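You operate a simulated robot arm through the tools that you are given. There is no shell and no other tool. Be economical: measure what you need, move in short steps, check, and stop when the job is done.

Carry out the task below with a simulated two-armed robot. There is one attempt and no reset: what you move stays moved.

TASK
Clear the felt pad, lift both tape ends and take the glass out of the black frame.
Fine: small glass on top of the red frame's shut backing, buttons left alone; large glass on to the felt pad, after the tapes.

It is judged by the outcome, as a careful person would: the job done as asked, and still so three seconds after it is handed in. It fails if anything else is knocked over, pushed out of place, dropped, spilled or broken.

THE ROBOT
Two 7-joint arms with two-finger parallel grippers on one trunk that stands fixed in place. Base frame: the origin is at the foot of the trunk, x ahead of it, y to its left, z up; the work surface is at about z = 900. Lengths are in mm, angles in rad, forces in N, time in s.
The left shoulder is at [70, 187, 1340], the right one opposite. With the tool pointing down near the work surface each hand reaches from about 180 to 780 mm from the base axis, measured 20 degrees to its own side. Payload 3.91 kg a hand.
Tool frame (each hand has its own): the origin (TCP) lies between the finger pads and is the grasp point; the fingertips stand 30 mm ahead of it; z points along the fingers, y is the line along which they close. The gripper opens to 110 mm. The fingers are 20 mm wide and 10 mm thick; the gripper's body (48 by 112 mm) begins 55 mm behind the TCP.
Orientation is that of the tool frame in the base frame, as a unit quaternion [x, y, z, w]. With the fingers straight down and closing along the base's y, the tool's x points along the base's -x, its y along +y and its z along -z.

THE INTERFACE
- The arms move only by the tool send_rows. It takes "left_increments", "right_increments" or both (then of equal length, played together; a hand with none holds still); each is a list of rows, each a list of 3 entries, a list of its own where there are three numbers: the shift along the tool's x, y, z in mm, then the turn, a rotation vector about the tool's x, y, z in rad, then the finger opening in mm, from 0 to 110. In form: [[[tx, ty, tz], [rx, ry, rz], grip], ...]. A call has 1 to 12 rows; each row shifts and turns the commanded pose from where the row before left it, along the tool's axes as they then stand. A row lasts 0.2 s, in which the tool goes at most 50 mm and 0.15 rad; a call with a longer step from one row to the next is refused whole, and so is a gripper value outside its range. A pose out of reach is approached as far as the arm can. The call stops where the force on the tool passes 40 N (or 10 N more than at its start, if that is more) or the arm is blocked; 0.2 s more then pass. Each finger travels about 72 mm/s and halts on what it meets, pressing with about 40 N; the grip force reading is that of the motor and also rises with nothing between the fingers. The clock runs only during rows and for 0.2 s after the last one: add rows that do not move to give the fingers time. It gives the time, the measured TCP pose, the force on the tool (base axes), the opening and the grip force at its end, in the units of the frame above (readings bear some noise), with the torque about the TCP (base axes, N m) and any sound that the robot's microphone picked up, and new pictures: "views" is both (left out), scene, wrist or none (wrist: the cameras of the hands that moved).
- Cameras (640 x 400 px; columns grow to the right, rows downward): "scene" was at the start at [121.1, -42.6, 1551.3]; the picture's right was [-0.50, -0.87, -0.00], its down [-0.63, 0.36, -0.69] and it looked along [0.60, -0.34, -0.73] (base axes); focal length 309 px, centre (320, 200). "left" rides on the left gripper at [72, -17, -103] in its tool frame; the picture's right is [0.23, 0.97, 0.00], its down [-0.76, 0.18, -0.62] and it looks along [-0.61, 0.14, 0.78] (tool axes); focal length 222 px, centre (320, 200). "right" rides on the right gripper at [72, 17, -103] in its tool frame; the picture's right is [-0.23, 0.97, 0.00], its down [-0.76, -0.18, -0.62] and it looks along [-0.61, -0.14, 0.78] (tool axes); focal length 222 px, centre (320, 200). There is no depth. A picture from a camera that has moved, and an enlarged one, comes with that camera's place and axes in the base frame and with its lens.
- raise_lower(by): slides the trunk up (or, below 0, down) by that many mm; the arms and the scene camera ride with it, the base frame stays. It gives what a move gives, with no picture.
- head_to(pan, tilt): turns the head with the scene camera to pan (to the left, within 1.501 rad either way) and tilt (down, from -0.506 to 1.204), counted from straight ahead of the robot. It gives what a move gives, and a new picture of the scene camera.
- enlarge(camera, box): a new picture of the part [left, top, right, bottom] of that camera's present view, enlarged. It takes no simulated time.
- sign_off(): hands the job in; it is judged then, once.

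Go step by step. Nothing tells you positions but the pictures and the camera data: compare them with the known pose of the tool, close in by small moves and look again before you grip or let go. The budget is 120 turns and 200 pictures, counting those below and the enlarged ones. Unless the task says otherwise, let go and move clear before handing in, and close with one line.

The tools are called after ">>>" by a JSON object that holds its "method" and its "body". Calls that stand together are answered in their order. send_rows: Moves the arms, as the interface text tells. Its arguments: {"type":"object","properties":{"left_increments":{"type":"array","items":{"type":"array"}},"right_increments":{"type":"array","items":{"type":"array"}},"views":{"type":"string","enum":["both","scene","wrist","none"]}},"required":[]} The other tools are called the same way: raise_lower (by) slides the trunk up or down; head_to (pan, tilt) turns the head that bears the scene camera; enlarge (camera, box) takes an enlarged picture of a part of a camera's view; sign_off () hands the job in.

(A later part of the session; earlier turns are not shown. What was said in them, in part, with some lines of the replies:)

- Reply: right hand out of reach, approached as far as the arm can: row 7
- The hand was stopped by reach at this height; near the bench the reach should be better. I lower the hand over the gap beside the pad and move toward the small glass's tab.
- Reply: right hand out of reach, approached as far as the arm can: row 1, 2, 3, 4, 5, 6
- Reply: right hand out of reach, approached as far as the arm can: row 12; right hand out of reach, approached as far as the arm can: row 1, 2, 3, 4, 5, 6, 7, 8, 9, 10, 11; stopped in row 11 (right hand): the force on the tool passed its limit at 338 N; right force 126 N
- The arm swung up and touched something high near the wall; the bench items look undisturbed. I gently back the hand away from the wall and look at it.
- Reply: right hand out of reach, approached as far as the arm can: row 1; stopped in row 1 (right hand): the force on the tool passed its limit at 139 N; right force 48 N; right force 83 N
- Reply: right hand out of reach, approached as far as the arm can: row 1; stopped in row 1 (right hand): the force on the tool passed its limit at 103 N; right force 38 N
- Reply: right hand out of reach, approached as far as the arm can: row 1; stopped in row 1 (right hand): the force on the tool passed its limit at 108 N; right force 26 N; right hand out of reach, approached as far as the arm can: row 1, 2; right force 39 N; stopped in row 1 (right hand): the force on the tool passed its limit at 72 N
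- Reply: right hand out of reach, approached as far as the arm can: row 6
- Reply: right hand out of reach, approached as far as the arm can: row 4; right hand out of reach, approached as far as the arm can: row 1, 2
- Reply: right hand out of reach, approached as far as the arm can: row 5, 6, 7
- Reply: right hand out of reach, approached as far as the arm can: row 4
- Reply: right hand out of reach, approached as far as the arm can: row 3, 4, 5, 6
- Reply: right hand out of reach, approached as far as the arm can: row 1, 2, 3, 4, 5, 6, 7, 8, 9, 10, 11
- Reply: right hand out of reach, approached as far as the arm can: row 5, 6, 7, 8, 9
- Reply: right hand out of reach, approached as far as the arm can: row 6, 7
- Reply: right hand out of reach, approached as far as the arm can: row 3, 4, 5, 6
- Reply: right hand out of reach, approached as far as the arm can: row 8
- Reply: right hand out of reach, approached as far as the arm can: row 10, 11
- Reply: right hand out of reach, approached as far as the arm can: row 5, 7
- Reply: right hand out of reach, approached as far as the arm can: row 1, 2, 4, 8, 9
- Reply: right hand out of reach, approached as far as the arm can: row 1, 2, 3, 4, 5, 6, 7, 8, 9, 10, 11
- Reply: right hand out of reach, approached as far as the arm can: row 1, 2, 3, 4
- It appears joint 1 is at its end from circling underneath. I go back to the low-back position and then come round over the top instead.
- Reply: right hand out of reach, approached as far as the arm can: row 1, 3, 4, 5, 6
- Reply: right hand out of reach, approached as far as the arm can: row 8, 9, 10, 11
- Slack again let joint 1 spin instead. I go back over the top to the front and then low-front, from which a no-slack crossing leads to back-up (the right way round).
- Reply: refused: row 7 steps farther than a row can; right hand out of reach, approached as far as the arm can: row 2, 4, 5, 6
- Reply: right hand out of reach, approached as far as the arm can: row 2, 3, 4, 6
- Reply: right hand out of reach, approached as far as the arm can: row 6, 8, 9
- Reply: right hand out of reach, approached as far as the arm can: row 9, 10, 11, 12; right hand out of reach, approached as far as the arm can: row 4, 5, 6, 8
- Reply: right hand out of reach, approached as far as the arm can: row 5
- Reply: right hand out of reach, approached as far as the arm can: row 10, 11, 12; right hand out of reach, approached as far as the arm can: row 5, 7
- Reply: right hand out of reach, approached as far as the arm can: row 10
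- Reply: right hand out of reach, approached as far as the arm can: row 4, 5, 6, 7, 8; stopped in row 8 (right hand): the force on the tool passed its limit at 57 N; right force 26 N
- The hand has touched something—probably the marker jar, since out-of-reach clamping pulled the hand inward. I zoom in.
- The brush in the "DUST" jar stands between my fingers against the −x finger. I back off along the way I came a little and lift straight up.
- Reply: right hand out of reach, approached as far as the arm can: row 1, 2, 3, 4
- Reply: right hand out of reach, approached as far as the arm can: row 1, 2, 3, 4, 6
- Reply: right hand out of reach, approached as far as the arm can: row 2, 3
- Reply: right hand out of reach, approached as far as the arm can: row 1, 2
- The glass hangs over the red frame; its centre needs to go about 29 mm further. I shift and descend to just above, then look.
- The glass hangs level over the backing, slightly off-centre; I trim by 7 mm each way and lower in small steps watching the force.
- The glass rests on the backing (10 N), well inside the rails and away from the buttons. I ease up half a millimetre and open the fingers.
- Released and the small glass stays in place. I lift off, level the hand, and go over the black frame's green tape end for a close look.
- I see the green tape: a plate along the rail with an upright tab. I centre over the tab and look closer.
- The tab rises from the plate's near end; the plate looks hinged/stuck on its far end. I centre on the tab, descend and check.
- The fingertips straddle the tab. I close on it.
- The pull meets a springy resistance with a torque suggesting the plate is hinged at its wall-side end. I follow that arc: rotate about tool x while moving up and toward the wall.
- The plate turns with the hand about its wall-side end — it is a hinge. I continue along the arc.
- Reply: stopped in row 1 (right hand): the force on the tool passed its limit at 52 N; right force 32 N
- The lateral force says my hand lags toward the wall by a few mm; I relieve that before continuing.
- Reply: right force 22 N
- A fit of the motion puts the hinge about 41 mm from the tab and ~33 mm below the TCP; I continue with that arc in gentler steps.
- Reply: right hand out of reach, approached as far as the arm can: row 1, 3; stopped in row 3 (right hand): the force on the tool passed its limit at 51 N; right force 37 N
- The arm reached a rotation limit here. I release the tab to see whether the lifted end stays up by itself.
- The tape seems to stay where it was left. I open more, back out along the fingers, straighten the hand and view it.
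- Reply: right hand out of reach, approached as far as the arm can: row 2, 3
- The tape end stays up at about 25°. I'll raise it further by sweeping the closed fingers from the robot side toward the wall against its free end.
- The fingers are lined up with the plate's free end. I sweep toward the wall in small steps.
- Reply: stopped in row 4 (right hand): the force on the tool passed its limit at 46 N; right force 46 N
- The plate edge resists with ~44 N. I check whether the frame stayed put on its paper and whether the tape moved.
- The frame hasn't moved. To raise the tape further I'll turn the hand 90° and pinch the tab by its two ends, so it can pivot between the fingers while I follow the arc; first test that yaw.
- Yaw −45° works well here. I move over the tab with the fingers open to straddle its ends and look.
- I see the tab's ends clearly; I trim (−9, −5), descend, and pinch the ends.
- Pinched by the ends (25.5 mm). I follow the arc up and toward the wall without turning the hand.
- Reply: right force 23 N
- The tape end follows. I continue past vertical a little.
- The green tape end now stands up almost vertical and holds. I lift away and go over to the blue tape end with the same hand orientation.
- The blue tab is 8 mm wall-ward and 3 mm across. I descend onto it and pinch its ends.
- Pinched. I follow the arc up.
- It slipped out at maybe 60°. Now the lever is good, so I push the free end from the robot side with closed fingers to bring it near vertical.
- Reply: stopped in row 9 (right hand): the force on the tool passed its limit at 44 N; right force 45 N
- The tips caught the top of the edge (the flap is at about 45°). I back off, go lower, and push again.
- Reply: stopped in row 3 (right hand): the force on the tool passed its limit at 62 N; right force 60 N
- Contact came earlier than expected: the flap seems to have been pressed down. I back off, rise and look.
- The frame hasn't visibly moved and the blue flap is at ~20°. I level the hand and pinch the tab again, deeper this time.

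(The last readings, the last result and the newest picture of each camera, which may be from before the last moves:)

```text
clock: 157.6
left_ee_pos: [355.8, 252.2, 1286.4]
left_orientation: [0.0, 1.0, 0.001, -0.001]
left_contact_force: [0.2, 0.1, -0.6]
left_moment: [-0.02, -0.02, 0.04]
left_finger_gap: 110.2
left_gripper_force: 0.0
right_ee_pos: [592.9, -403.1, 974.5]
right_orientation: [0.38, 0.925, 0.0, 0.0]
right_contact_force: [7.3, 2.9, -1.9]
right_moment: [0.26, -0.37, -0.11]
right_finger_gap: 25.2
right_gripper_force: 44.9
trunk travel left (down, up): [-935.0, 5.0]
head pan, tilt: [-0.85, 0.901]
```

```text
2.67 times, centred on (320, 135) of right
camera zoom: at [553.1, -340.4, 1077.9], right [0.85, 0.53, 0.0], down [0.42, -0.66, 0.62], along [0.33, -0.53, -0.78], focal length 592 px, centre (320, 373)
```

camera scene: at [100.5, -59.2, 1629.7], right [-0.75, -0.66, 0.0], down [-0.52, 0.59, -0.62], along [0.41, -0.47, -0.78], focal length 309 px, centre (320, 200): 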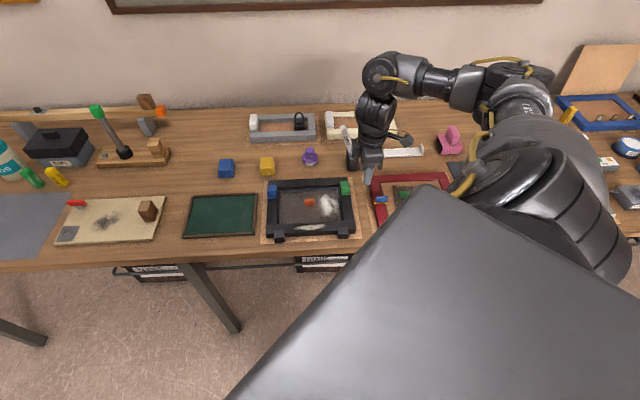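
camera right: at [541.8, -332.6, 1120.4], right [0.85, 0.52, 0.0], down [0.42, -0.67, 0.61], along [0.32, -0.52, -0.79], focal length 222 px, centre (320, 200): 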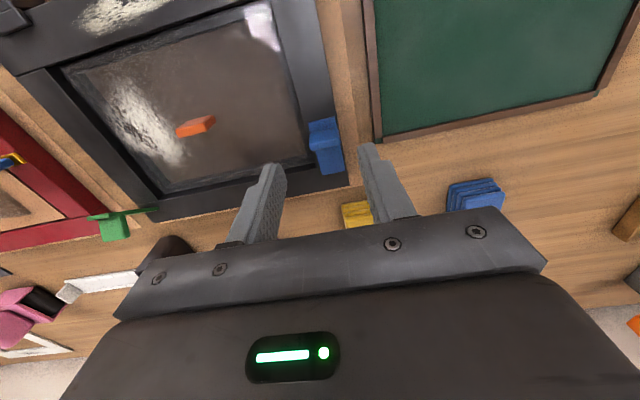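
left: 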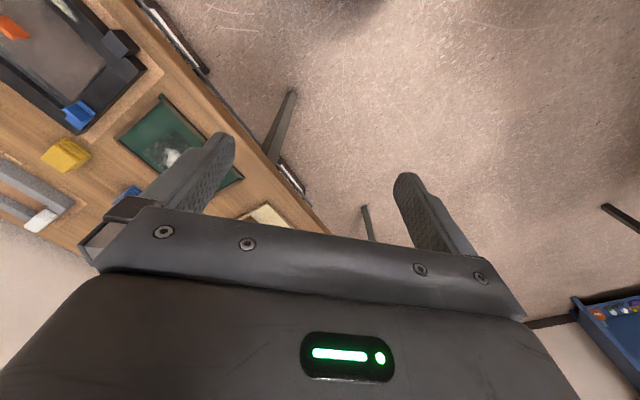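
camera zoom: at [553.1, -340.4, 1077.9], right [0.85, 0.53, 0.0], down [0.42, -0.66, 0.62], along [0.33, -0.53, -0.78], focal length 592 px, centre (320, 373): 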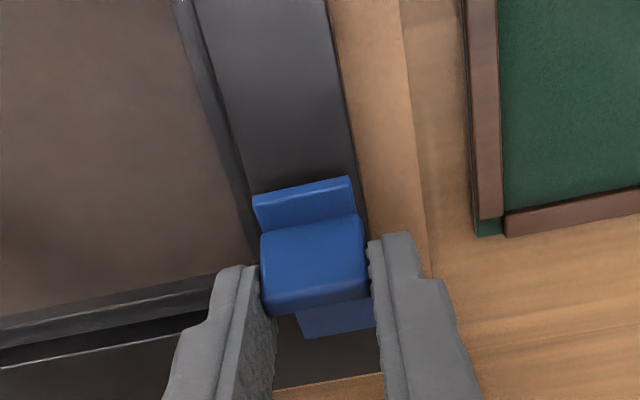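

>>> {"method": "send_rows", "body": {"right_increments": [[[-4.6, 0, -6], [0, 0, 0], 5], [[-5.5, 0, -5], [0, 0, 0], 5], [[-6, 0, -4], [0, 0, 0], 5], [[-6.5, 0, -2.8], [0, 0, 0], 5], [[0, 0, 0], [0, 0, 0], 5]], "views": "none"}}

>>> {"method": "enlarge", "body": {"camera": "right", "box": [200, 60, 440, 210]}}

```text
clock: 158.8
left_ee_pos: [355.7, 254.6, 1287.8]
left_orientation: [-0.001, 1.0, -0.001, 0.0]
left_contact_force: [-0.6, 0.1, -0.8]
left_moment: [0.02, -0.01, -0.01]
left_finger_gap: 110.0
left_gripper_force: 0.1
right_ee_pos: [607.9, -418.1, 993.0]
right_orientation: [0.379, 0.925, -0.002, -0.003]
right_contact_force: [-6.7, 18.1, -14.1]
right_moment: [1.11, 0.77, -0.05]
right_finger_gap: 25.6
right_gripper_force: 44.3
trunk travel left (down, up): [-935.0, 5.0]
head pan, tilt: [-0.85, 0.901]
```

```text
2.67 times, centred on (320, 135) of right
camera zoom: at [568.1, -355.2, 1096.3], right [0.84, 0.54, 0.0], down [0.42, -0.66, 0.62], along [0.33, -0.53, -0.78], focal length 592 px, centre (320, 373)
```

zoom: 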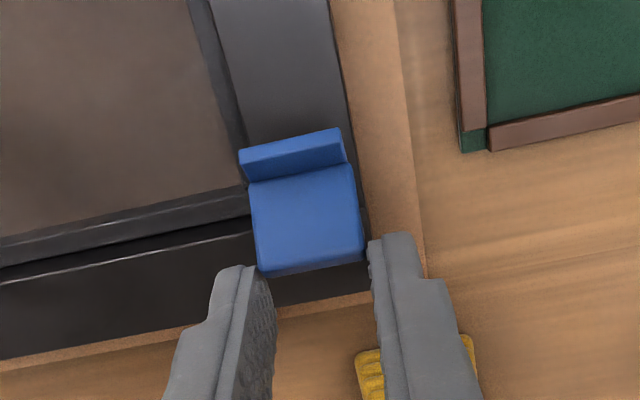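

Still holding near the tab's tip, at about 70°. I finish with slightly lower arc.

>>> {"method": "send_rows", "body": {"right_increments": [[[-3, 0, 2.5], [0, 0, 0], 5], [[-5, 0, 1.5], [0, 0, 0], 5], [[-5, 0, 1.5], [0, 0, 0], 5], [[-4, 0, 1.5], [0, 0, 0], 5], [[0, 0, 0], [0, 0, 0], 5]], "views": "none"}}

>>> {"method": "enlarge", "body": {"camera": "right", "box": [200, 60, 440, 210]}}

>>> {"method": "enlarge", "body": {"camera": "scene", "box": [250, 150, 410, 250]}}

```text
clock: 160.0
left_ee_pos: [354.4, 252.1, 1286.7]
left_orientation: [-0.001, 1.0, 0.001, -0.001]
left_contact_force: [-0.7, 0.5, -0.4]
left_moment: [-0.02, 0.01, 0.0]
left_finger_gap: 110.1
left_gripper_force: 0.0
right_ee_pos: [619.5, -434.3, 984.4]
right_orientation: [0.379, 0.926, -0.002, 0.0]
right_contact_force: [-0.8, 0.1, -0.7]
right_moment: [-0.01, 0.0, 0.01]
right_finger_gap: 5.1
right_gripper_force: 0.1
trunk travel left (down, up): [-935.0, 5.0]
head pan, tilt: [-0.85, 0.901]
```

```text
2.67 times, centred on (320, 135) of right
camera zoom: at [580.0, -370.6, 1088.2], right [0.85, 0.53, 0.0], down [0.42, -0.66, 0.62], along [0.33, -0.53, -0.78], focal length 592 px, centre (320, 373)
```

zoom: 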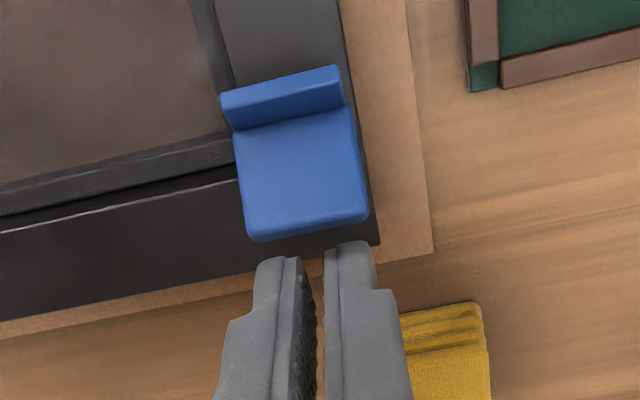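

```text
4.00 times, centred on (330, 200) of scene
camera zoom: at [101.7, -60.2, 1629.5], right [-0.75, -0.66, 0.0], down [-0.52, 0.59, -0.62], along [0.41, -0.47, -0.78], focal length 1235 px, centre (280, 200)
```

zoom: 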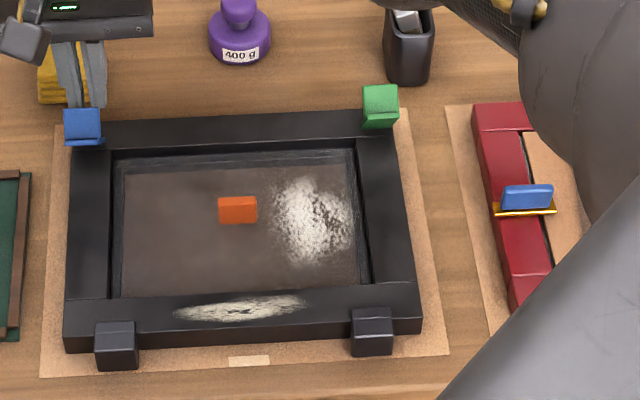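

Both tape ends now stand up and hold. Next I turn the hand back to yaw ~43° and go above the orange tab of the large glass.

>>> {"method": "send_rows", "body": {"right_increments": [[[0, 0, -30], [0, 0, 0], 20], [[0, 0, -25], [0, 0, -0.14], 50], [[0, 0, 0], [0, 0, -0.142], 50], [[0, 0, 0], [0, 0, -0.142], 50], [[0, 0, 0], [0, 0, -0.142], 50], [[0, 0, 0], [0, 0, -0.142], 50], [[0, 0, 0], [0, 0, -0.142], 50], [[0, 0, 0], [0, 0, -0.142], 50], [[0, 0, 0], [0, 0, -0.142], 50], [[0, 0, 0], [0, 0, -0.142], 50], [[0, 0, 0], [0, 0, -0.142], 50], [[0, 0, 0], [0, 0, -0.12], 50]], "views": "none"}}

>>> {"method": "send_rows", "body": {"right_increments": [[[36, 28, 0], [0, 0, 0], 50], [[36, 28, 0], [0, 0, 0], 50], [[34, 28, 15], [0, 0, 0], 50], [[0, 0, 15], [0, 0, 0], 50], [[0, 0, 0], [0, 0, 0], 50]], "views": "wrist"}}

>>> {"method": "enlarge", "body": {"camera": "right", "box": [200, 60, 440, 210]}}

```text
clock: 162.6
left_ee_pos: [354.0, 253.5, 1286.6]
left_orientation: [0.0, 1.0, 0.0, 0.001]
left_contact_force: [-0.8, 0.0, -1.0]
left_moment: [-0.01, 0.0, 0.02]
left_finger_gap: 109.9
left_gripper_force: 0.0
right_ee_pos: [619.3, -432.1, 1041.1]
right_orientation: [-0.373, 0.928, 0.0, -0.002]
right_contact_force: [0.1, 0.2, -1.1]
right_moment: [-0.01, 0.02, 0.01]
right_finger_gap: 50.0
right_gripper_force: 0.0
trunk travel left (down, up): [-935.0, 5.0]
head pan, tilt: [-0.85, 0.901]
```

```text
clock: 163.8
left_ee_pos: [355.0, 253.3, 1287.5]
left_orientation: [-0.001, 1.0, 0.0, -0.001]
left_contact_force: [0.3, -0.3, 0.7]
left_moment: [-0.01, 0.01, 0.01]
left_finger_gap: 109.9
left_gripper_force: 0.1
right_ee_pos: [483.8, -444.1, 1010.2]
right_orientation: [-0.371, 0.928, 0.0, -0.001]
right_contact_force: [1.0, -0.2, -0.3]
right_moment: [0.0, -0.01, -0.01]
right_finger_gap: 50.2
right_gripper_force: 0.0
trunk travel left (down, up): [-935.0, 5.0]
head pan, tilt: [-0.85, 0.901]
camera right: at [419.7, -482.3, 1114.5], right [-0.51, 0.86, 0.0], down [0.68, 0.4, 0.62], along [0.54, 0.32, -0.78], focal length 222 px, centre (320, 200)
```

right: 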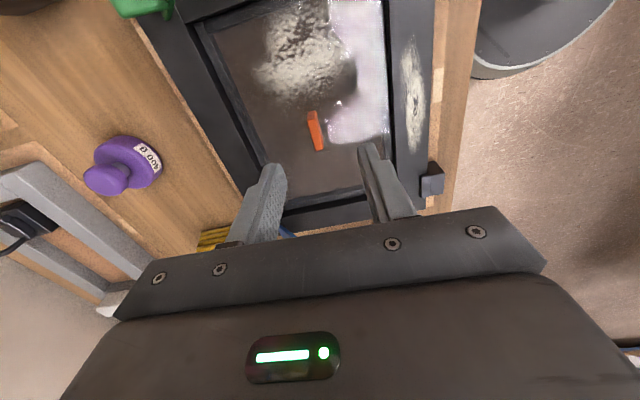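

```text
2.67 times, centred on (320, 135) of right
camera zoom: at [419.7, -482.3, 1114.5], right [-0.51, 0.86, 0.0], down [0.68, 0.4, 0.62], along [0.54, 0.32, -0.78], focal length 592 px, centre (320, 373)
```

zoom: 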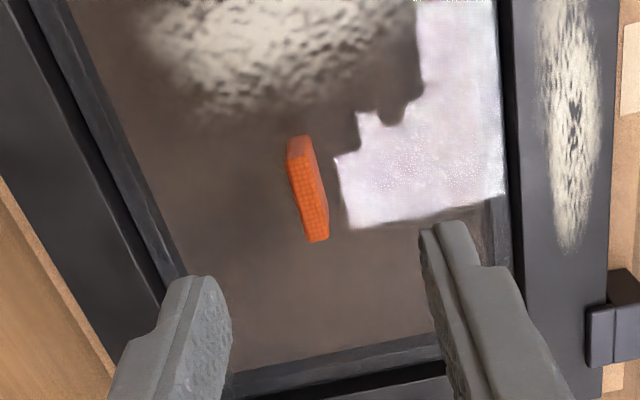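

The orange tab is right under the hand (3 mm off). I descend and check depth.

>>> {"method": "send_rows", "body": {"right_increments": [[[0, -3, 20], [0, 0, 0], 50], [[0, 0, 20], [0, 0, 0], 50], [[0, 0, 18], [0, 0, 0], 50], [[0, 0, 0], [0, 0, 0], 50]], "views": "none"}}

>>> {"method": "enlarge", "body": {"camera": "right", "box": [200, 60, 440, 210]}}

```text
clock: 164.8
left_ee_pos: [354.4, 252.4, 1287.3]
left_orientation: [0.0, 1.0, 0.0, 0.0]
left_contact_force: [0.2, 0.8, 0.9]
left_moment: [0.0, 0.0, 0.02]
left_finger_gap: 109.7
left_gripper_force: 0.1
right_ee_pos: [486.7, -447.0, 952.8]
right_orientation: [-0.371, 0.929, 0.001, -0.001]
right_contact_force: [0.7, 0.8, 0.3]
right_moment: [0.01, 0.02, 0.02]
right_finger_gap: 50.1
right_gripper_force: 0.0
trunk travel left (down, up): [-935.0, 5.0]
head pan, tilt: [-0.85, 0.901]
```

```text
2.67 times, centred on (320, 135) of right
camera zoom: at [422.1, -483.9, 1056.1], right [-0.51, 0.86, 0.0], down [0.68, 0.4, 0.62], along [0.54, 0.31, -0.78], focal length 592 px, centre (320, 373)
```

zoom: 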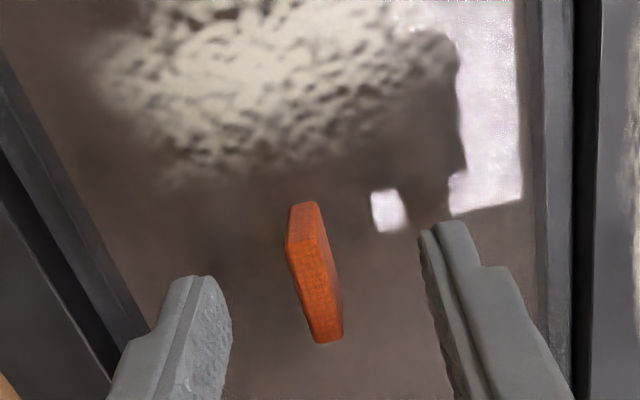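

Glass surface is near z 905 and the tab top near 928, so I lower 9 mm more and grip.

>>> {"method": "send_rows", "body": {"right_increments": [[[0, -1, 9], [0, 0, 0], 40], [[0, 0, 0], [0, 0, 0], 20], [[0, 0, 0], [0, 0, 0], 0], [[0, 0, 0], [0, 0, 0], 0], [[0, 0, 0], [0, 0, 0], 0]], "views": "none"}}

>>> {"method": "send_rows", "body": {"right_increments": [[[0, 0, -3], [0, 0, 0], 0], [[0, 0, -4], [0, 0, 0], 0], [[0, 0, 0], [0, 0, 0], 0]], "views": "wrist"}}

>>> {"method": "enlarge", "body": {"camera": "scene", "box": [250, 150, 410, 250]}}

```text
clock: 166.0
left_ee_pos: [353.4, 253.2, 1287.2]
left_orientation: [-0.001, 1.0, -0.001, 0.0]
left_contact_force: [0.7, -0.2, -0.1]
left_moment: [0.0, 0.01, 0.01]
left_finger_gap: 110.2
left_gripper_force: 0.1
right_ee_pos: [486.4, -447.1, 944.3]
right_orientation: [-0.372, 0.928, 0.0, -0.001]
right_contact_force: [0.6, 0.4, 10.0]
right_moment: [0.22, -0.26, 0.36]
right_finger_gap: 7.4
right_gripper_force: 40.1
trunk travel left (down, up): [-935.0, 5.0]
head pan, tilt: [-0.85, 0.901]
```

```text
clock: 166.8
left_ee_pos: [353.9, 253.5, 1287.6]
left_orientation: [0.0, 1.0, 0.0, 0.0]
left_contact_force: [0.0, -0.4, 0.5]
left_moment: [0.03, 0.03, 0.02]
left_finger_gap: 110.1
left_gripper_force: 0.0
right_ee_pos: [487.1, -447.9, 950.8]
right_orientation: [-0.372, 0.928, 0.0, -0.003]
right_contact_force: [-1.6, 0.6, -1.2]
right_moment: [0.06, -0.02, 0.14]
right_finger_gap: 7.1
right_gripper_force: 40.3
trunk travel left (down, up): [-935.0, 5.0]
head pan, tilt: [-0.85, 0.901]
camera right: at [422.8, -484.7, 1054.4], right [-0.51, 0.86, 0.0], down [0.68, 0.4, 0.62], along [0.53, 0.32, -0.78], focal length 222 px, centre (320, 200)
```

right: 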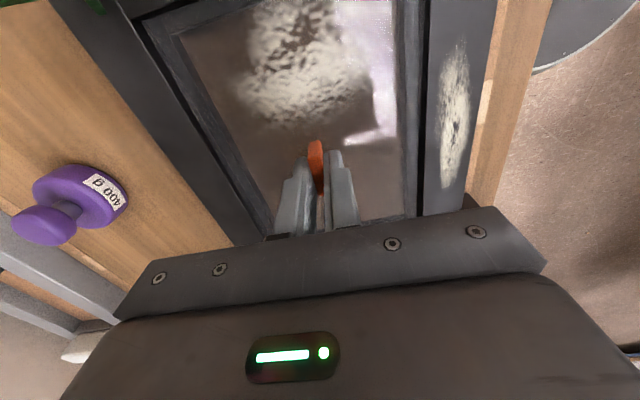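

```text
4.00 times, centred on (330, 200) of scene
camera zoom: at [101.6, -58.8, 1629.6], right [-0.75, -0.66, 0.0], down [-0.52, 0.59, -0.62], along [0.41, -0.47, -0.78], focal length 1235 px, centre (280, 200)
```

zoom: 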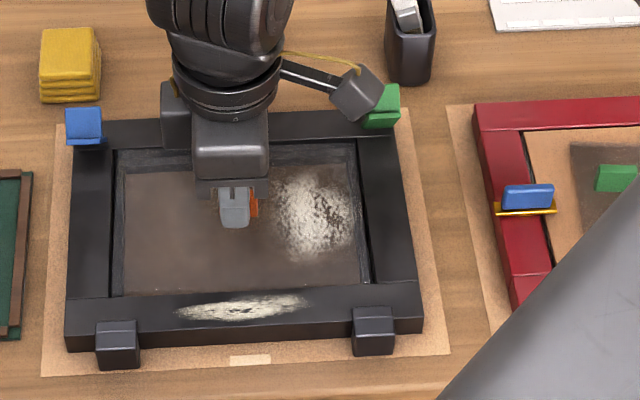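

Lifting smoothly with almost no force. I raise the glass clear of the frame.

>>> {"method": "send_rows", "body": {"right_increments": [[[0, 0, -5], [0, 0, 0], 0], [[0, 0, -6], [0, 0, 0], 0], [[0, 0, -8], [0, 0, 0], 0], [[0, 0, -10], [0, 0, 0], 0], [[0, 0, -15], [0, 0, 0], 0], [[0, 0, -15], [0, 0, 0], 0], [[0, 0, -15], [0, 0, 0], 0], [[0, 0, 0], [0, 0, 0], 0]], "views": "wrist"}}

>>> {"method": "enlarge", "body": {"camera": "scene", "box": [170, 110, 410, 260]}}

```text
clock: 168.6
left_ee_pos: [354.2, 252.5, 1287.4]
left_orientation: [0.0, 1.0, 0.0, 0.0]
left_contact_force: [0.3, 0.0, 0.1]
left_moment: [0.05, 0.01, 0.02]
left_finger_gap: 110.2
left_gripper_force: 0.0
right_ee_pos: [487.5, -448.2, 1025.8]
right_orientation: [-0.371, 0.929, 0.0, -0.002]
right_contact_force: [0.1, -0.3, -1.9]
right_moment: [-0.03, -0.01, -0.04]
right_finger_gap: 7.3
right_gripper_force: 40.3
trunk travel left (down, up): [-935.0, 5.0]
head pan, tilt: [-0.85, 0.901]
camera right: at [423.4, -485.5, 1128.4], right [-0.51, 0.86, 0.0], down [0.68, 0.4, 0.62], along [0.54, 0.31, -0.78], focal length 222 px, centre (320, 200)
```

right: 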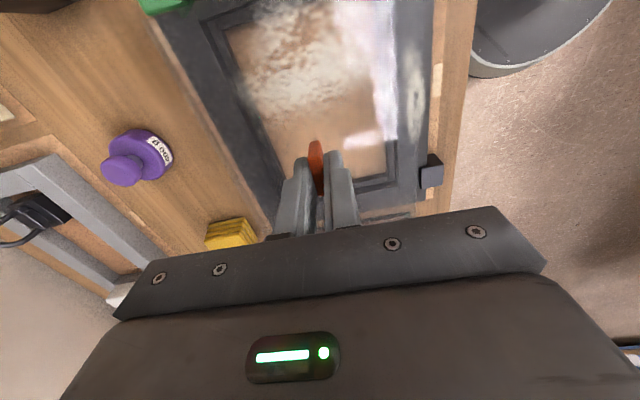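

```text
2.67 times, centred on (290, 185) of scene
camera zoom: at [101.8, -59.2, 1629.5], right [-0.75, -0.66, 0.0], down [-0.52, 0.59, -0.62], along [0.41, -0.47, -0.78], focal length 823 px, centre (400, 240)
```

zoom: 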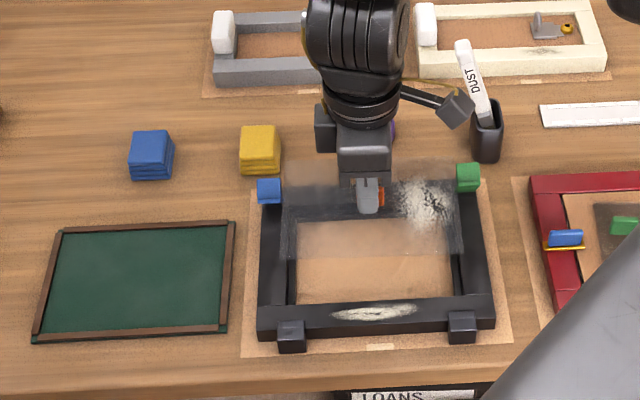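

The glass is out of the frame with both tapes still up. I measure pad interior and glass extents closely before placing.

>>> {"method": "enlarge", "body": {"camera": "scene", "box": [178, 185, 266, 240]}}

>>> {"method": "enlarge", "body": {"camera": "scene", "box": [265, 160, 353, 215]}}

>>> {"method": "enlarge", "body": {"camera": "right", "box": [140, 0, 480, 225]}}

```text
7.27 times, centred on (222, 212) of scene
camera zoom: at [101.8, -59.2, 1629.5], right [-0.75, -0.66, 0.0], down [-0.52, 0.59, -0.62], along [0.41, -0.47, -0.78], focal length 2246 px, centre (1033, 109)
```

zoom: 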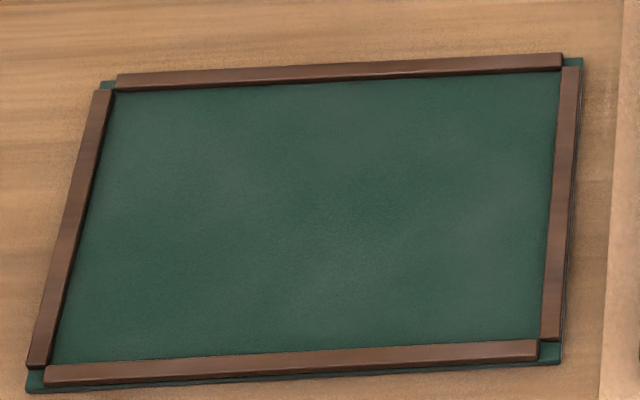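

```text
7.27 times, centred on (309, 188) of scene
camera zoom: at [101.8, -59.2, 1629.5], right [-0.75, -0.66, 0.0], down [-0.52, 0.59, -0.62], along [0.41, -0.47, -0.78], focal length 2246 px, centre (400, 291)
```

zoom: 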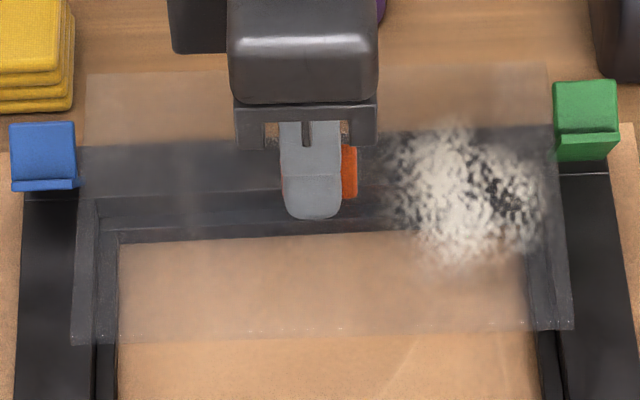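

```text
1.78 times, centred on (310, 112) of right
camera zoom: at [423.4, -485.5, 1128.4], right [-0.51, 0.86, 0.0], down [0.68, 0.4, 0.62], along [0.54, 0.31, -0.78], focal length 395 px, centre (338, 356)
```

zoom: 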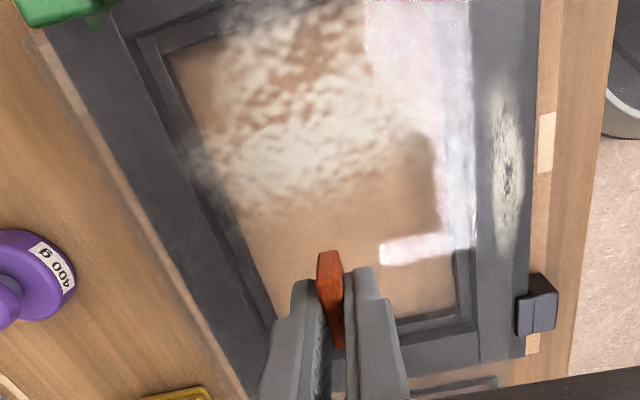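

Glass ≈181×133 mm and pad interior ≈185×134 mm, so it should fit with careful alignment; target TCP ≈ (654.5, −255), yaw +1.6°. I shift robot-ward first to clear the blue tape, then carry it over.

>>> {"method": "send_rows", "body": {"right_increments": [[[0, 12, -10], [0, 0, 0], 0], [[0, 12.5, 0], [0, 0, 0], 0], [[-40, 0, 0], [0, 0, 0], 0], [[-44, 0, 0], [0, 0, 0], 0], [[-44, 0, 0], [0, 0, 0], 0], [[-44, 0, 0], [0, 0, 0], 0], [[-42, 0, 10], [0, 0, 0], 0], [[-40, 0, 15], [0, 0, -0.028], 0], [[0, 0, 10], [0, 0, 0], 0], [[0, 0, 0], [0, 0, 0], 0]], "views": "none"}}

>>> {"method": "enlarge", "body": {"camera": "scene", "box": [170, 160, 282, 230]}}

>>> {"method": "enlarge", "body": {"camera": "right", "box": [100, 0, 500, 250]}}

```text
clock: 170.8
left_ee_pos: [354.6, 250.5, 1286.3]
left_orientation: [-0.001, 1.0, 0.001, 0.0]
left_contact_force: [-1.0, 0.3, -0.2]
left_moment: [0.0, 0.0, -0.06]
left_finger_gap: 109.8
left_gripper_force: 0.1
right_ee_pos: [654.3, -254.7, 999.5]
right_orientation: [-0.384, 0.923, 0.001, -0.001]
right_contact_force: [0.0, -0.5, -1.5]
right_moment: [0.02, 0.02, -0.02]
right_finger_gap: 7.4
right_gripper_force: 39.3
trunk travel left (down, up): [-935.0, 5.0]
head pan, tilt: [-0.85, 0.901]
```

```text
5.71 times, centred on (226, 195) of scene
camera zoom: at [101.6, -60.9, 1629.5], right [-0.75, -0.66, 0.0], down [-0.52, 0.59, -0.62], along [0.41, -0.47, -0.78], focal length 1764 px, centre (857, 229)
```

zoom: 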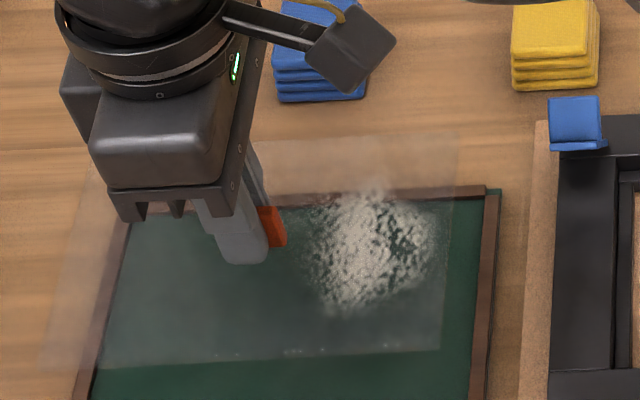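

```text
1.60 times, centred on (300, 125) of right
camera zoom: at [591.7, -294.5, 1102.9], right [-0.53, 0.85, 0.0], down [0.66, 0.41, 0.62], along [0.53, 0.33, -0.78], focal length 355 px, centre (352, 320)
```

zoom: 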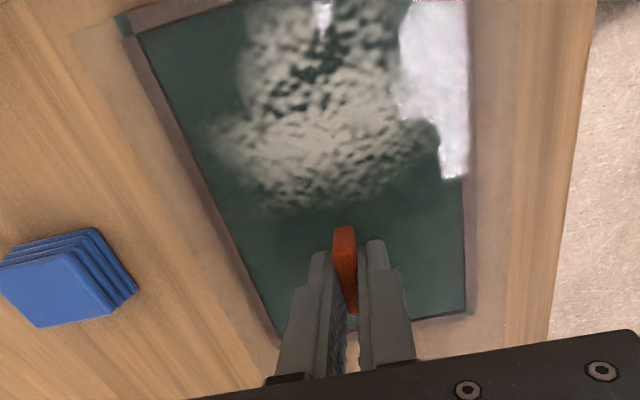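

The glass hovers level over the pad. I lower it to about 10 mm above the rims to reduce parallax and compare edges.

>>> {"method": "send_rows", "body": {"right_increments": [[[0, 0, 20], [0, 0, 0], 0], [[0, 0, 18], [0, 0, 0], 0], [[0, 0, 0], [0, 0, 0], 0]], "views": "none"}}

>>> {"method": "enlarge", "body": {"camera": "scene", "box": [174, 180, 270, 240]}}

>>> {"method": "enlarge", "body": {"camera": "right", "box": [120, 60, 320, 200]}}

>>> {"method": "enlarge", "body": {"camera": "right", "box": [320, 60, 520, 200]}}

```text
clock: 171.6
left_ee_pos: [354.3, 253.2, 1286.2]
left_orientation: [0.0, 1.0, 0.0, 0.0]
left_contact_force: [-0.4, 0.4, 0.7]
left_moment: [-0.02, 0.03, -0.01]
left_finger_gap: 109.9
left_gripper_force: 0.1
right_ee_pos: [654.4, -254.0, 960.9]
right_orientation: [-0.384, 0.923, 0.001, -0.002]
right_contact_force: [0.1, -0.1, -1.8]
right_moment: [0.04, 0.01, -0.01]
right_finger_gap: 7.3
right_gripper_force: 39.9
trunk travel left (down, up): [-935.0, 5.0]
head pan, tilt: [-0.85, 0.901]
```

```text
6.67 times, centred on (222, 210) of scene
camera zoom: at [101.7, -59.2, 1629.6], right [-0.75, -0.66, 0.0], down [-0.52, 0.59, -0.62], along [0.41, -0.47, -0.78], focal length 2058 px, centre (973, 133)
```

zoom: 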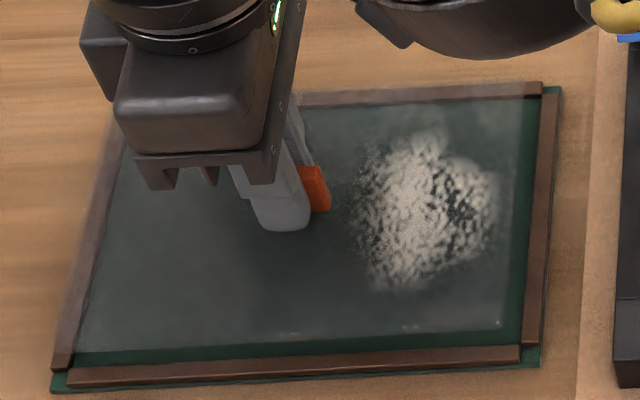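

```text
2.86 times, centred on (220, 130) of right
camera zoom: at [591.9, -293.2, 1064.7], right [-0.53, 0.85, 0.0], down [0.66, 0.41, 0.62], along [0.53, 0.33, -0.78], focal length 635 px, centre (606, 400)
```

zoom: 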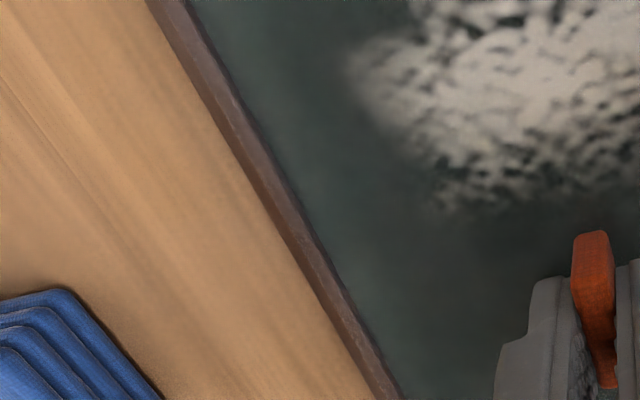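

```text
2.86 times, centred on (420, 130) of right
camera zoom: at [591.9, -293.2, 1064.7], right [-0.53, 0.85, 0.0], down [0.66, 0.41, 0.62], along [0.53, 0.33, -0.78], focal length 635 px, centre (34, 400)
```

zoom: 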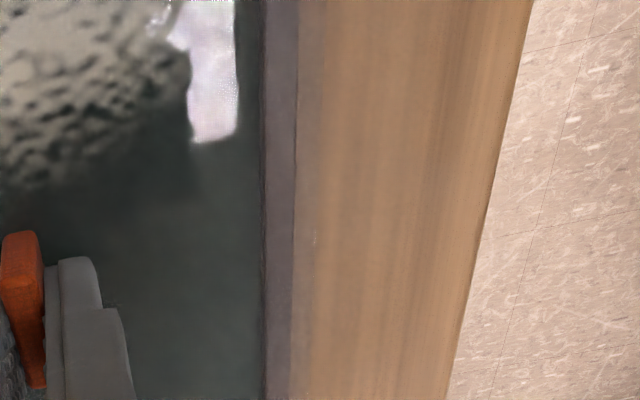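

Cross-checking both cameras puts the glass at z≈931 and about 9 mm too far toward the robot; along the bench it is centred. I shift 9 mm wall-ward and look again.

>>> {"method": "send_rows", "body": {"right_increments": [[[0, -9.2, 0], [0, 0, 0], 0], [[0, 0, 10], [0, 0, 0], 0], [[0, 0, 0], [0, 0, 0], 0]], "views": "none"}}

>>> {"method": "enlarge", "body": {"camera": "scene", "box": [174, 180, 270, 240]}}

>>> {"method": "enlarge", "body": {"camera": "right", "box": [120, 60, 320, 200]}}

>>> {"method": "enlarge", "body": {"camera": "right", "box": [300, 60, 500, 200]}}

```text
clock: 172.4
left_ee_pos: [354.1, 253.2, 1286.5]
left_orientation: [0.0, 1.0, 0.0, 0.001]
left_contact_force: [0.9, -0.8, 0.4]
left_moment: [-0.01, 0.01, -0.02]
left_finger_gap: 110.1
left_gripper_force: 0.1
right_ee_pos: [661.1, -261.5, 950.3]
right_orientation: [-0.383, 0.924, 0.0, -0.002]
right_contact_force: [0.5, -0.3, -1.7]
right_moment: [0.02, 0.07, -0.02]
right_finger_gap: 7.1
right_gripper_force: 39.7
trunk travel left (down, up): [-935.0, 5.0]
head pan, tilt: [-0.85, 0.901]
```

```text
6.67 times, centred on (222, 210) of scene
camera zoom: at [101.8, -58.9, 1629.6], right [-0.75, -0.66, 0.0], down [-0.52, 0.59, -0.62], along [0.41, -0.47, -0.78], focal length 2058 px, centre (973, 133)
```

zoom: 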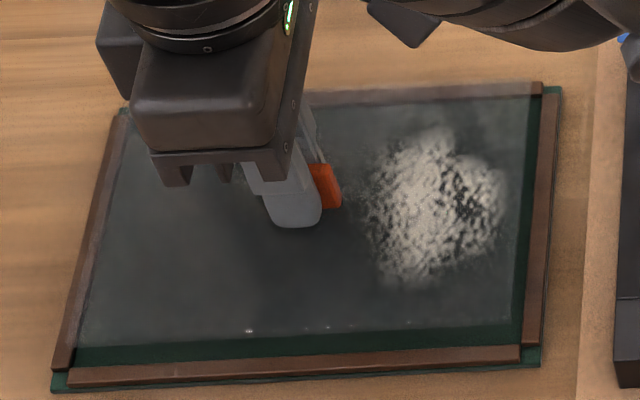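

```text
2.86 times, centred on (220, 130) of right
camera zoom: at [598.1, -300.2, 1054.3], right [-0.53, 0.85, 0.0], down [0.67, 0.41, 0.62], along [0.53, 0.33, -0.78], focal length 635 px, centre (606, 400)
```

zoom: 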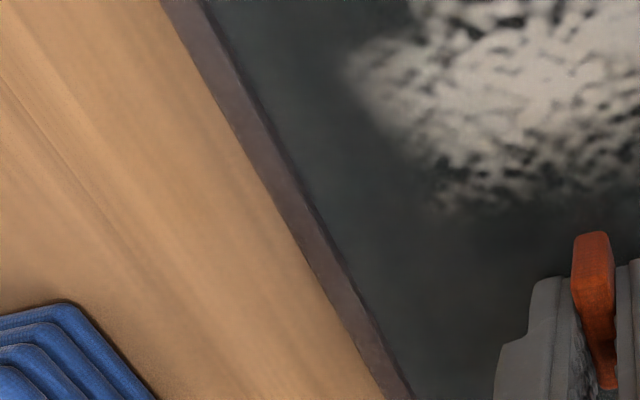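

```text
2.86 times, centred on (400, 130) of right
camera zoom: at [598.1, -300.2, 1054.3], right [-0.53, 0.85, 0.0], down [0.67, 0.41, 0.62], along [0.53, 0.33, -0.78], focal length 635 px, centre (91, 400)
```

zoom: 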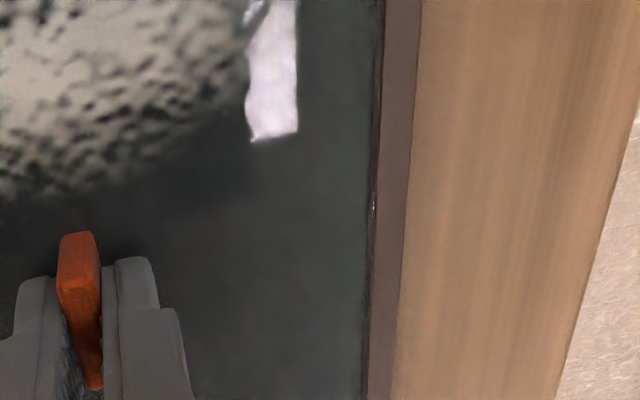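

Alignment is now within a few mm: inset on all sides within tolerance. I trim 1 mm each way and lower gently, watching the force.

>>> {"method": "send_rows", "body": {"right_increments": [[[-1, 1.2, 2], [0, 0, 0], 0], [[0, 0, 3], [0, 0, 0], 0], [[0, 0, 2], [0, 0, 0], 0], [[0, 0, 0], [0, 0, 0], 0]], "views": "none"}}

>>> {"method": "enlarge", "body": {"camera": "right", "box": [220, 130, 460, 280]}}

>>> {"method": "enlarge", "body": {"camera": "scene", "box": [174, 180, 270, 240]}}

```text
clock: 173.4
left_ee_pos: [354.5, 254.1, 1287.3]
left_orientation: [0.0, 1.0, 0.0, 0.0]
left_contact_force: [-0.4, 0.0, -0.8]
left_moment: [0.0, 0.02, -0.03]
left_finger_gap: 110.2
left_gripper_force: 0.1
right_ee_pos: [659.5, -259.5, 943.7]
right_orientation: [-0.383, 0.924, 0.0, -0.002]
right_contact_force: [0.5, -0.7, -1.2]
right_moment: [0.02, -0.04, -0.02]
right_finger_gap: 7.2
right_gripper_force: 40.3
trunk travel left (down, up): [-935.0, 5.0]
head pan, tilt: [-0.85, 0.901]
```

```text
2.67 times, centred on (340, 205) of right
camera zoom: at [598.1, -298.4, 1047.4], right [-0.53, 0.85, 0.0], down [0.67, 0.41, 0.62], along [0.53, 0.33, -0.78], focal length 592 px, centre (267, 187)
```

zoom: 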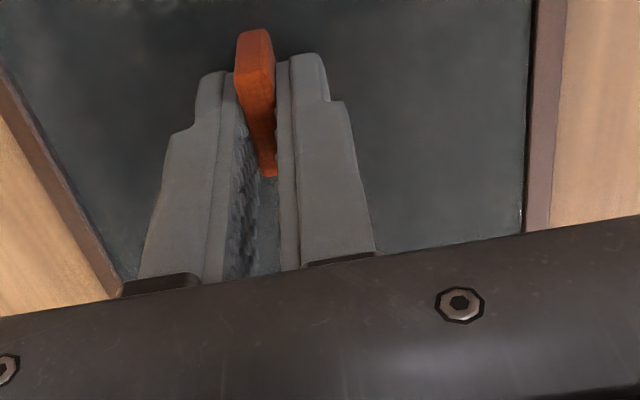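

```text
6.67 times, centred on (222, 210) of scene
camera zoom: at [101.9, -58.8, 1629.5], right [-0.75, -0.66, 0.0], down [-0.52, 0.59, -0.62], along [0.41, -0.47, -0.78], focal length 2058 px, centre (973, 133)
```

zoom: 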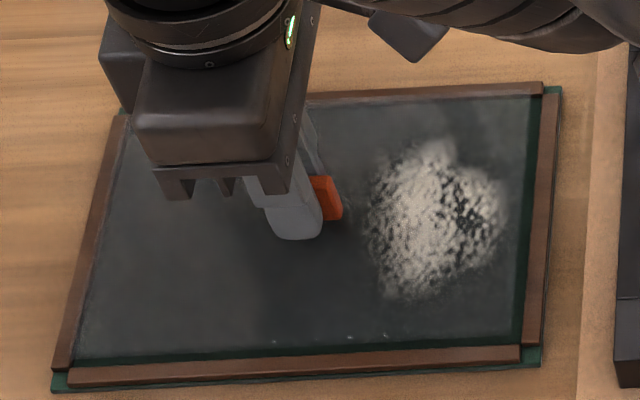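

No contact yet and the edges look inside the rims. I continue down in 1 mm steps.

>>> {"method": "send_rows", "body": {"right_increments": [[[0, 0, 1.5], [0, 0, 0], 0], [[0, 0, 1], [0, 0, 0], 0], [[0, 0, 0], [0, 0, 0], 0]], "views": "none"}}

>>> {"method": "send_rows", "body": {"right_increments": [[[0, 0, 1], [0, 0, 0], 0], [[0, 0, 1], [0, 0, 0], 0], [[0, 0, 0], [0, 0, 0], 0]], "views": "none"}}

>>> {"method": "enlarge", "body": {"camera": "scene", "box": [174, 180, 270, 240]}}

```text
clock: 174.2
left_ee_pos: [354.8, 252.7, 1286.8]
left_orientation: [0.0, 1.0, 0.0, -0.001]
left_contact_force: [0.1, 0.6, 0.9]
left_moment: [0.04, 0.02, 0.02]
left_finger_gap: 110.0
left_gripper_force: 0.1
right_ee_pos: [661.0, -260.1, 940.4]
right_orientation: [-0.384, 0.923, 0.0, -0.002]
right_contact_force: [1.2, 1.2, -1.8]
right_moment: [-0.02, -0.02, -0.02]
right_finger_gap: 7.0
right_gripper_force: 39.7
trunk travel left (down, up): [-935.0, 5.0]
head pan, tilt: [-0.85, 0.901]
```

```text
clock: 175.0
left_ee_pos: [354.5, 253.2, 1286.6]
left_orientation: [-0.001, 1.0, 0.0, 0.0]
left_contact_force: [0.3, -0.1, -0.2]
left_moment: [0.03, 0.0, 0.02]
left_finger_gap: 110.0
left_gripper_force: 0.1
right_ee_pos: [660.5, -260.1, 940.2]
right_orientation: [-0.383, 0.924, 0.0, -0.002]
right_contact_force: [-0.2, 0.0, -0.9]
right_moment: [0.02, -0.09, 0.02]
right_finger_gap: 7.3
right_gripper_force: 39.8
trunk travel left (down, up): [-935.0, 5.0]
head pan, tilt: [-0.85, 0.901]
```

```text
6.67 times, centred on (222, 210) of scene
camera zoom: at [101.7, -58.8, 1629.6], right [-0.75, -0.66, 0.0], down [-0.52, 0.59, -0.62], along [0.41, -0.47, -0.78], focal length 2058 px, centre (973, 133)
```

zoom: 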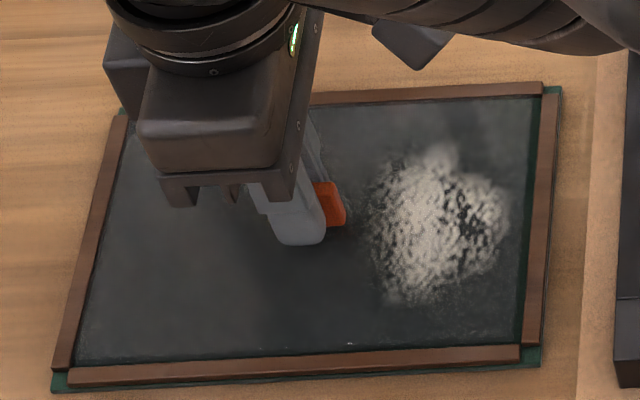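

The glass sits visually inside all four rims. A few more 1 mm steps until it touches.

>>> {"method": "send_rows", "body": {"right_increments": [[[0, 0, 1], [0, 0, 0], 0], [[0, 0, 1], [0, 0, 0], 0], [[0, 0, 0], [0, 0, 0], 0]], "views": "none"}}

>>> {"method": "send_rows", "body": {"right_increments": [[[0, 0, 1], [0, 0, 0], 0], [[0, 0, 0], [0, 0, 0], 0]], "views": "none"}}

```text
clock: 175.8
left_ee_pos: [352.5, 253.5, 1287.1]
left_orientation: [0.001, 1.0, 0.0, 0.001]
left_contact_force: [-0.2, 0.1, 0.2]
left_moment: [0.02, -0.01, 0.0]
left_finger_gap: 110.2
left_gripper_force: 0.1
right_ee_pos: [660.8, -259.2, 940.2]
right_orientation: [-0.383, 0.924, -0.001, -0.001]
right_contact_force: [1.1, -1.6, 10.2]
right_moment: [-0.6, 0.58, 0.01]
right_finger_gap: 7.3
right_gripper_force: 40.0
trunk travel left (down, up): [-935.0, 5.0]
head pan, tilt: [-0.85, 0.901]
```

```text
clock: 176.4
left_ee_pos: [352.5, 253.3, 1287.0]
left_orientation: [0.0, 1.0, 0.0, 0.0]
left_contact_force: [-0.1, 0.2, -0.6]
left_moment: [0.0, -0.02, 0.0]
left_finger_gap: 110.2
left_gripper_force: 0.0
right_ee_pos: [661.0, -259.6, 938.8]
right_orientation: [-0.383, 0.924, -0.001, 0.001]
right_contact_force: [3.8, -3.0, 17.5]
right_moment: [-0.49, 0.5, 0.04]
right_finger_gap: 7.0
right_gripper_force: 40.2
trunk travel left (down, up): [-935.0, 5.0]
head pan, tilt: [-0.85, 0.901]
```

Contact (10–17 N), starting at the end toward the black frame. I check that this end lies on the felt and not on the rim.

>>> {"method": "enlarge", "body": {"camera": "scene", "box": [230, 180, 270, 236]}}

>>> {"method": "enlarge", "body": {"camera": "scene", "box": [176, 190, 232, 240]}}

>>> {"method": "enlarge", "body": {"camera": "right", "box": [160, 0, 460, 120]}}

```text
7.14 times, centred on (250, 208) of scene
camera zoom: at [99.5, -58.0, 1629.9], right [-0.75, -0.66, 0.0], down [-0.52, 0.59, -0.62], along [0.41, -0.47, -0.78], focal length 2205 px, centre (820, 143)
```

zoom: 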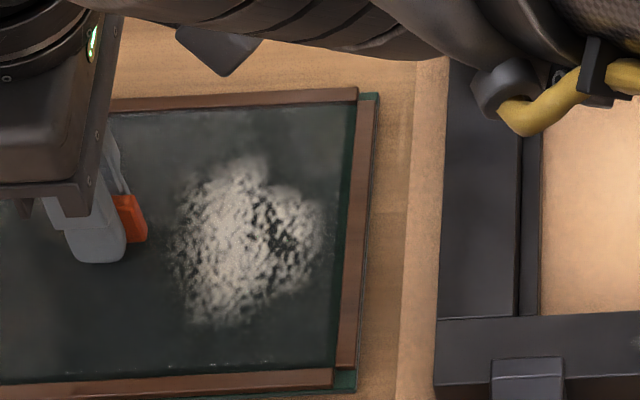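

```text
8.00 times, centred on (204, 215) of scene
camera zoom: at [99.5, -58.0, 1629.9], right [-0.75, -0.66, 0.0], down [-0.52, 0.59, -0.62], along [0.41, -0.47, -0.78], focal length 2470 px, centre (1248, 80)
```

zoom: 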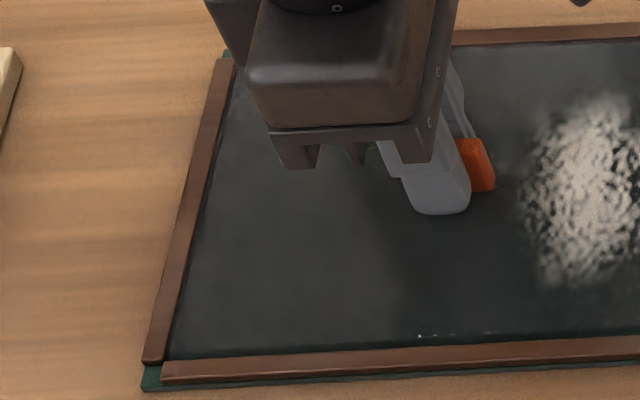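

```text
2.13 times, centred on (310, 60) of right
camera zoom: at [597.3, -298.4, 1042.6], right [-0.53, 0.85, 0.0], down [0.66, 0.42, 0.62], along [0.53, 0.33, -0.78], focal length 474 px, centre (341, 499)
```

zoom: 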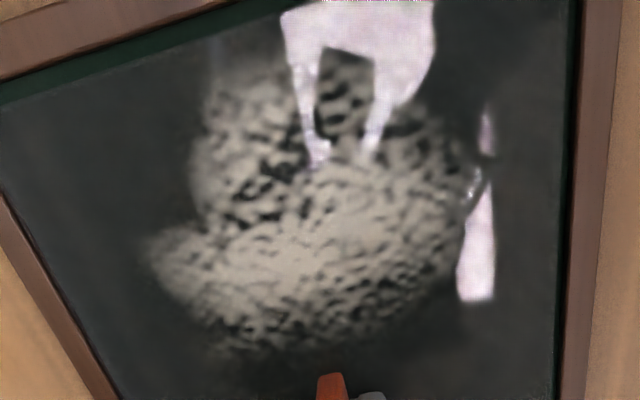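

The glass lies inside the rims with felt visible along its end. I ease off and release slowly.

>>> {"method": "send_rows", "body": {"right_increments": [[[0.8, 0, -0.5], [0, 0, 0], 0], [[0, 0, 0], [0, 0, 0], 12], [[0, 0, 0], [0, 0, 0], 30], [[0, 0, 0], [0, 0, 0], 40], [[0, 0, -15], [0, 0, 0], 40], [[0, 0, -25], [0, 0, 0], 40], [[0, 0, 0], [0, 0, 0], 40]], "views": "wrist"}}

>>> {"method": "enlarge", "body": {"camera": "scene", "box": [174, 170, 270, 240]}}

```text
clock: 178.0
left_ee_pos: [354.5, 253.5, 1286.2]
left_orientation: [-0.001, 1.0, 0.0, 0.0]
left_contact_force: [0.7, 1.4, 0.0]
left_moment: [0.01, -0.03, 0.01]
left_finger_gap: 109.6
left_gripper_force: 0.1
right_ee_pos: [660.4, -260.1, 977.1]
right_orientation: [-0.384, 0.923, 0.0, -0.002]
right_contact_force: [-0.2, 0.0, -0.2]
right_moment: [0.04, -0.02, 0.0]
right_finger_gap: 40.1
right_gripper_force: 0.1
trunk travel left (down, up): [-935.0, 5.0]
head pan, tilt: [-0.85, 0.901]
camera right: at [597.3, -299.0, 1080.2], right [-0.53, 0.85, 0.0], down [0.67, 0.42, 0.62], along [0.53, 0.33, -0.78], focal length 222 px, centre (320, 200)
```

right: 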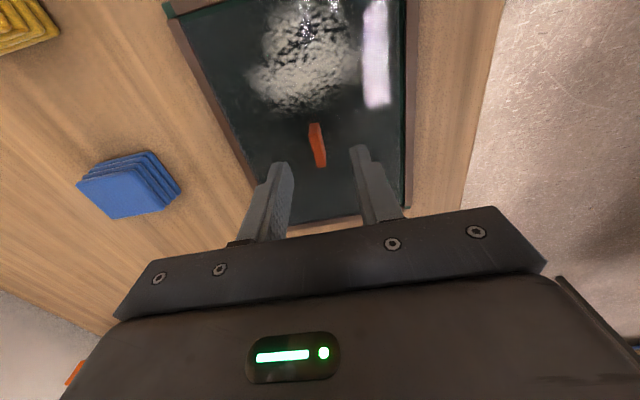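

```text
5.71 times, centred on (222, 205) of scene
camera zoom: at [101.9, -58.6, 1629.5], right [-0.75, -0.66, 0.0], down [-0.52, 0.59, -0.62], along [0.41, -0.47, -0.78], focal length 1764 px, centre (880, 171)
```

zoom: 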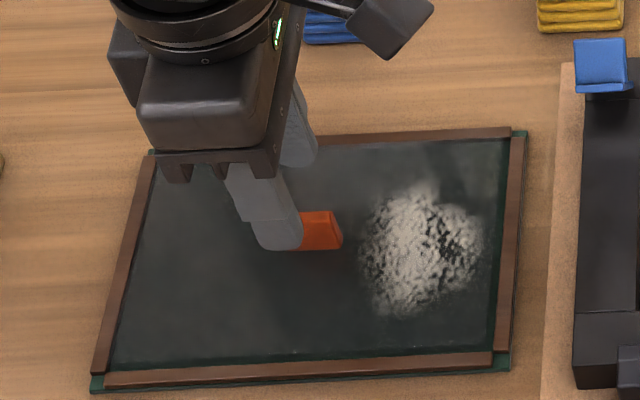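

The glass lies flat within the pad. I raise the hand, move it off toward the robot and check the whole scene.

>>> {"method": "send_rows", "body": {"right_increments": [[[0, 0, -30], [0, 0, 0], 40], [[0, 0, -15], [0, 0, 0], 40], [[0, 40, 0], [0, 0, 0], 40], [[0, 45, -5], [0, 0, 0], 40], [[0, 45, -5], [0, 0, 0], 40], [[0, 45, -5], [0, 0, 0], 40], [[0, 0, 0], [0, 0, 0], 40]], "views": "none"}}

>>> {"method": "head_to", "body": {"pan": -0.75, "tilt": 0.75}}

>>> {"method": "enlarge", "body": {"camera": "scene", "box": [180, 150, 460, 325]}}

```text
clock: 179.6
left_ee_pos: [354.7, 252.5, 1285.9]
left_orientation: [-0.001, 1.0, 0.0, 0.0]
left_contact_force: [-0.7, 0.1, 0.3]
left_moment: [0.04, 0.01, 0.02]
left_finger_gap: 110.0
left_gripper_force: 0.1
right_ee_pos: [535.5, -136.3, 1038.3]
right_orientation: [-0.383, 0.924, 0.0, -0.001]
right_contact_force: [-0.5, 0.1, 0.5]
right_moment: [0.02, 0.0, 0.02]
right_finger_gap: 40.0
right_gripper_force: 0.1
trunk travel left (down, up): [-935.0, 5.0]
head pan, tilt: [-0.85, 0.901]
```

```text
clock: 180.3
left_ee_pos: [354.6, 252.6, 1287.0]
left_orientation: [-0.001, 1.0, 0.0, 0.0]
left_contact_force: [-0.2, 0.5, -0.1]
left_moment: [0.0, 0.01, 0.0]
left_finger_gap: 110.1
left_gripper_force: 0.0
right_ee_pos: [535.1, -137.8, 1038.9]
right_orientation: [-0.384, 0.923, 0.001, -0.002]
right_contact_force: [0.8, 0.2, 0.6]
right_moment: [0.01, 0.01, -0.01]
right_finger_gap: 40.1
right_gripper_force: 0.1
trunk travel left (down, up): [-935.0, 5.0]
head pan, tilt: [-0.75, 0.75]
camera scene: at [112.5, -59.1, 1641.4], right [-0.68, -0.73, 0.0], down [-0.5, 0.47, -0.73], along [0.53, -0.5, -0.68], focal length 309 px, centre (320, 200)
```

scene: 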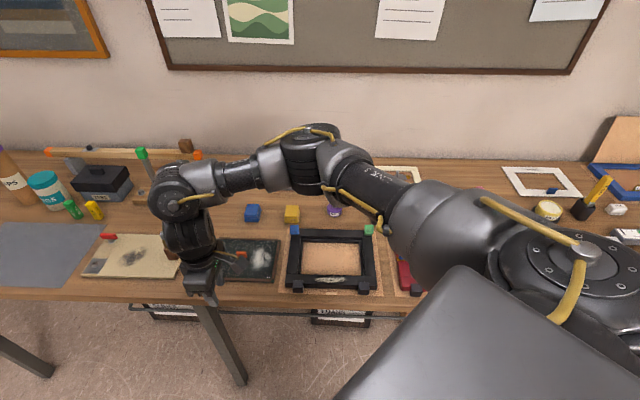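

```text
2.29 times, centred on (320, 238) of scene
camera zoom: at [112.5, -59.1, 1641.4], right [-0.68, -0.73, 0.0], down [-0.5, 0.47, -0.73], along [0.53, -0.5, -0.68], focal length 706 px, centre (320, 114)
```

zoom: 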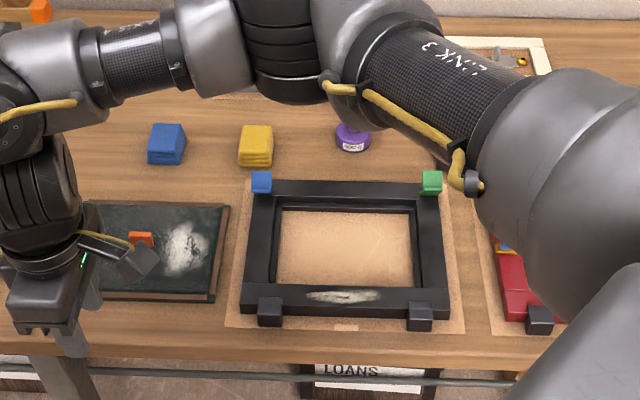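

Everything is in place: the large glass is on the pad, both tapes are up, the frame is empty and the hands are clear. I hand it in.

>>> {"method": "sign_off", "body": {}}

```text
The job is handed in.
```

The job is handed in: the small glass is on the red frame's shut backing with the buttons untouched, both tape ends stand up, and the large glass is out of the black frame and lying inside the felt pad's rims. On the way the right hand bumped the "DUST" brush in its jar. The jar stayed upright and in place, though the arm hid it in my final check.
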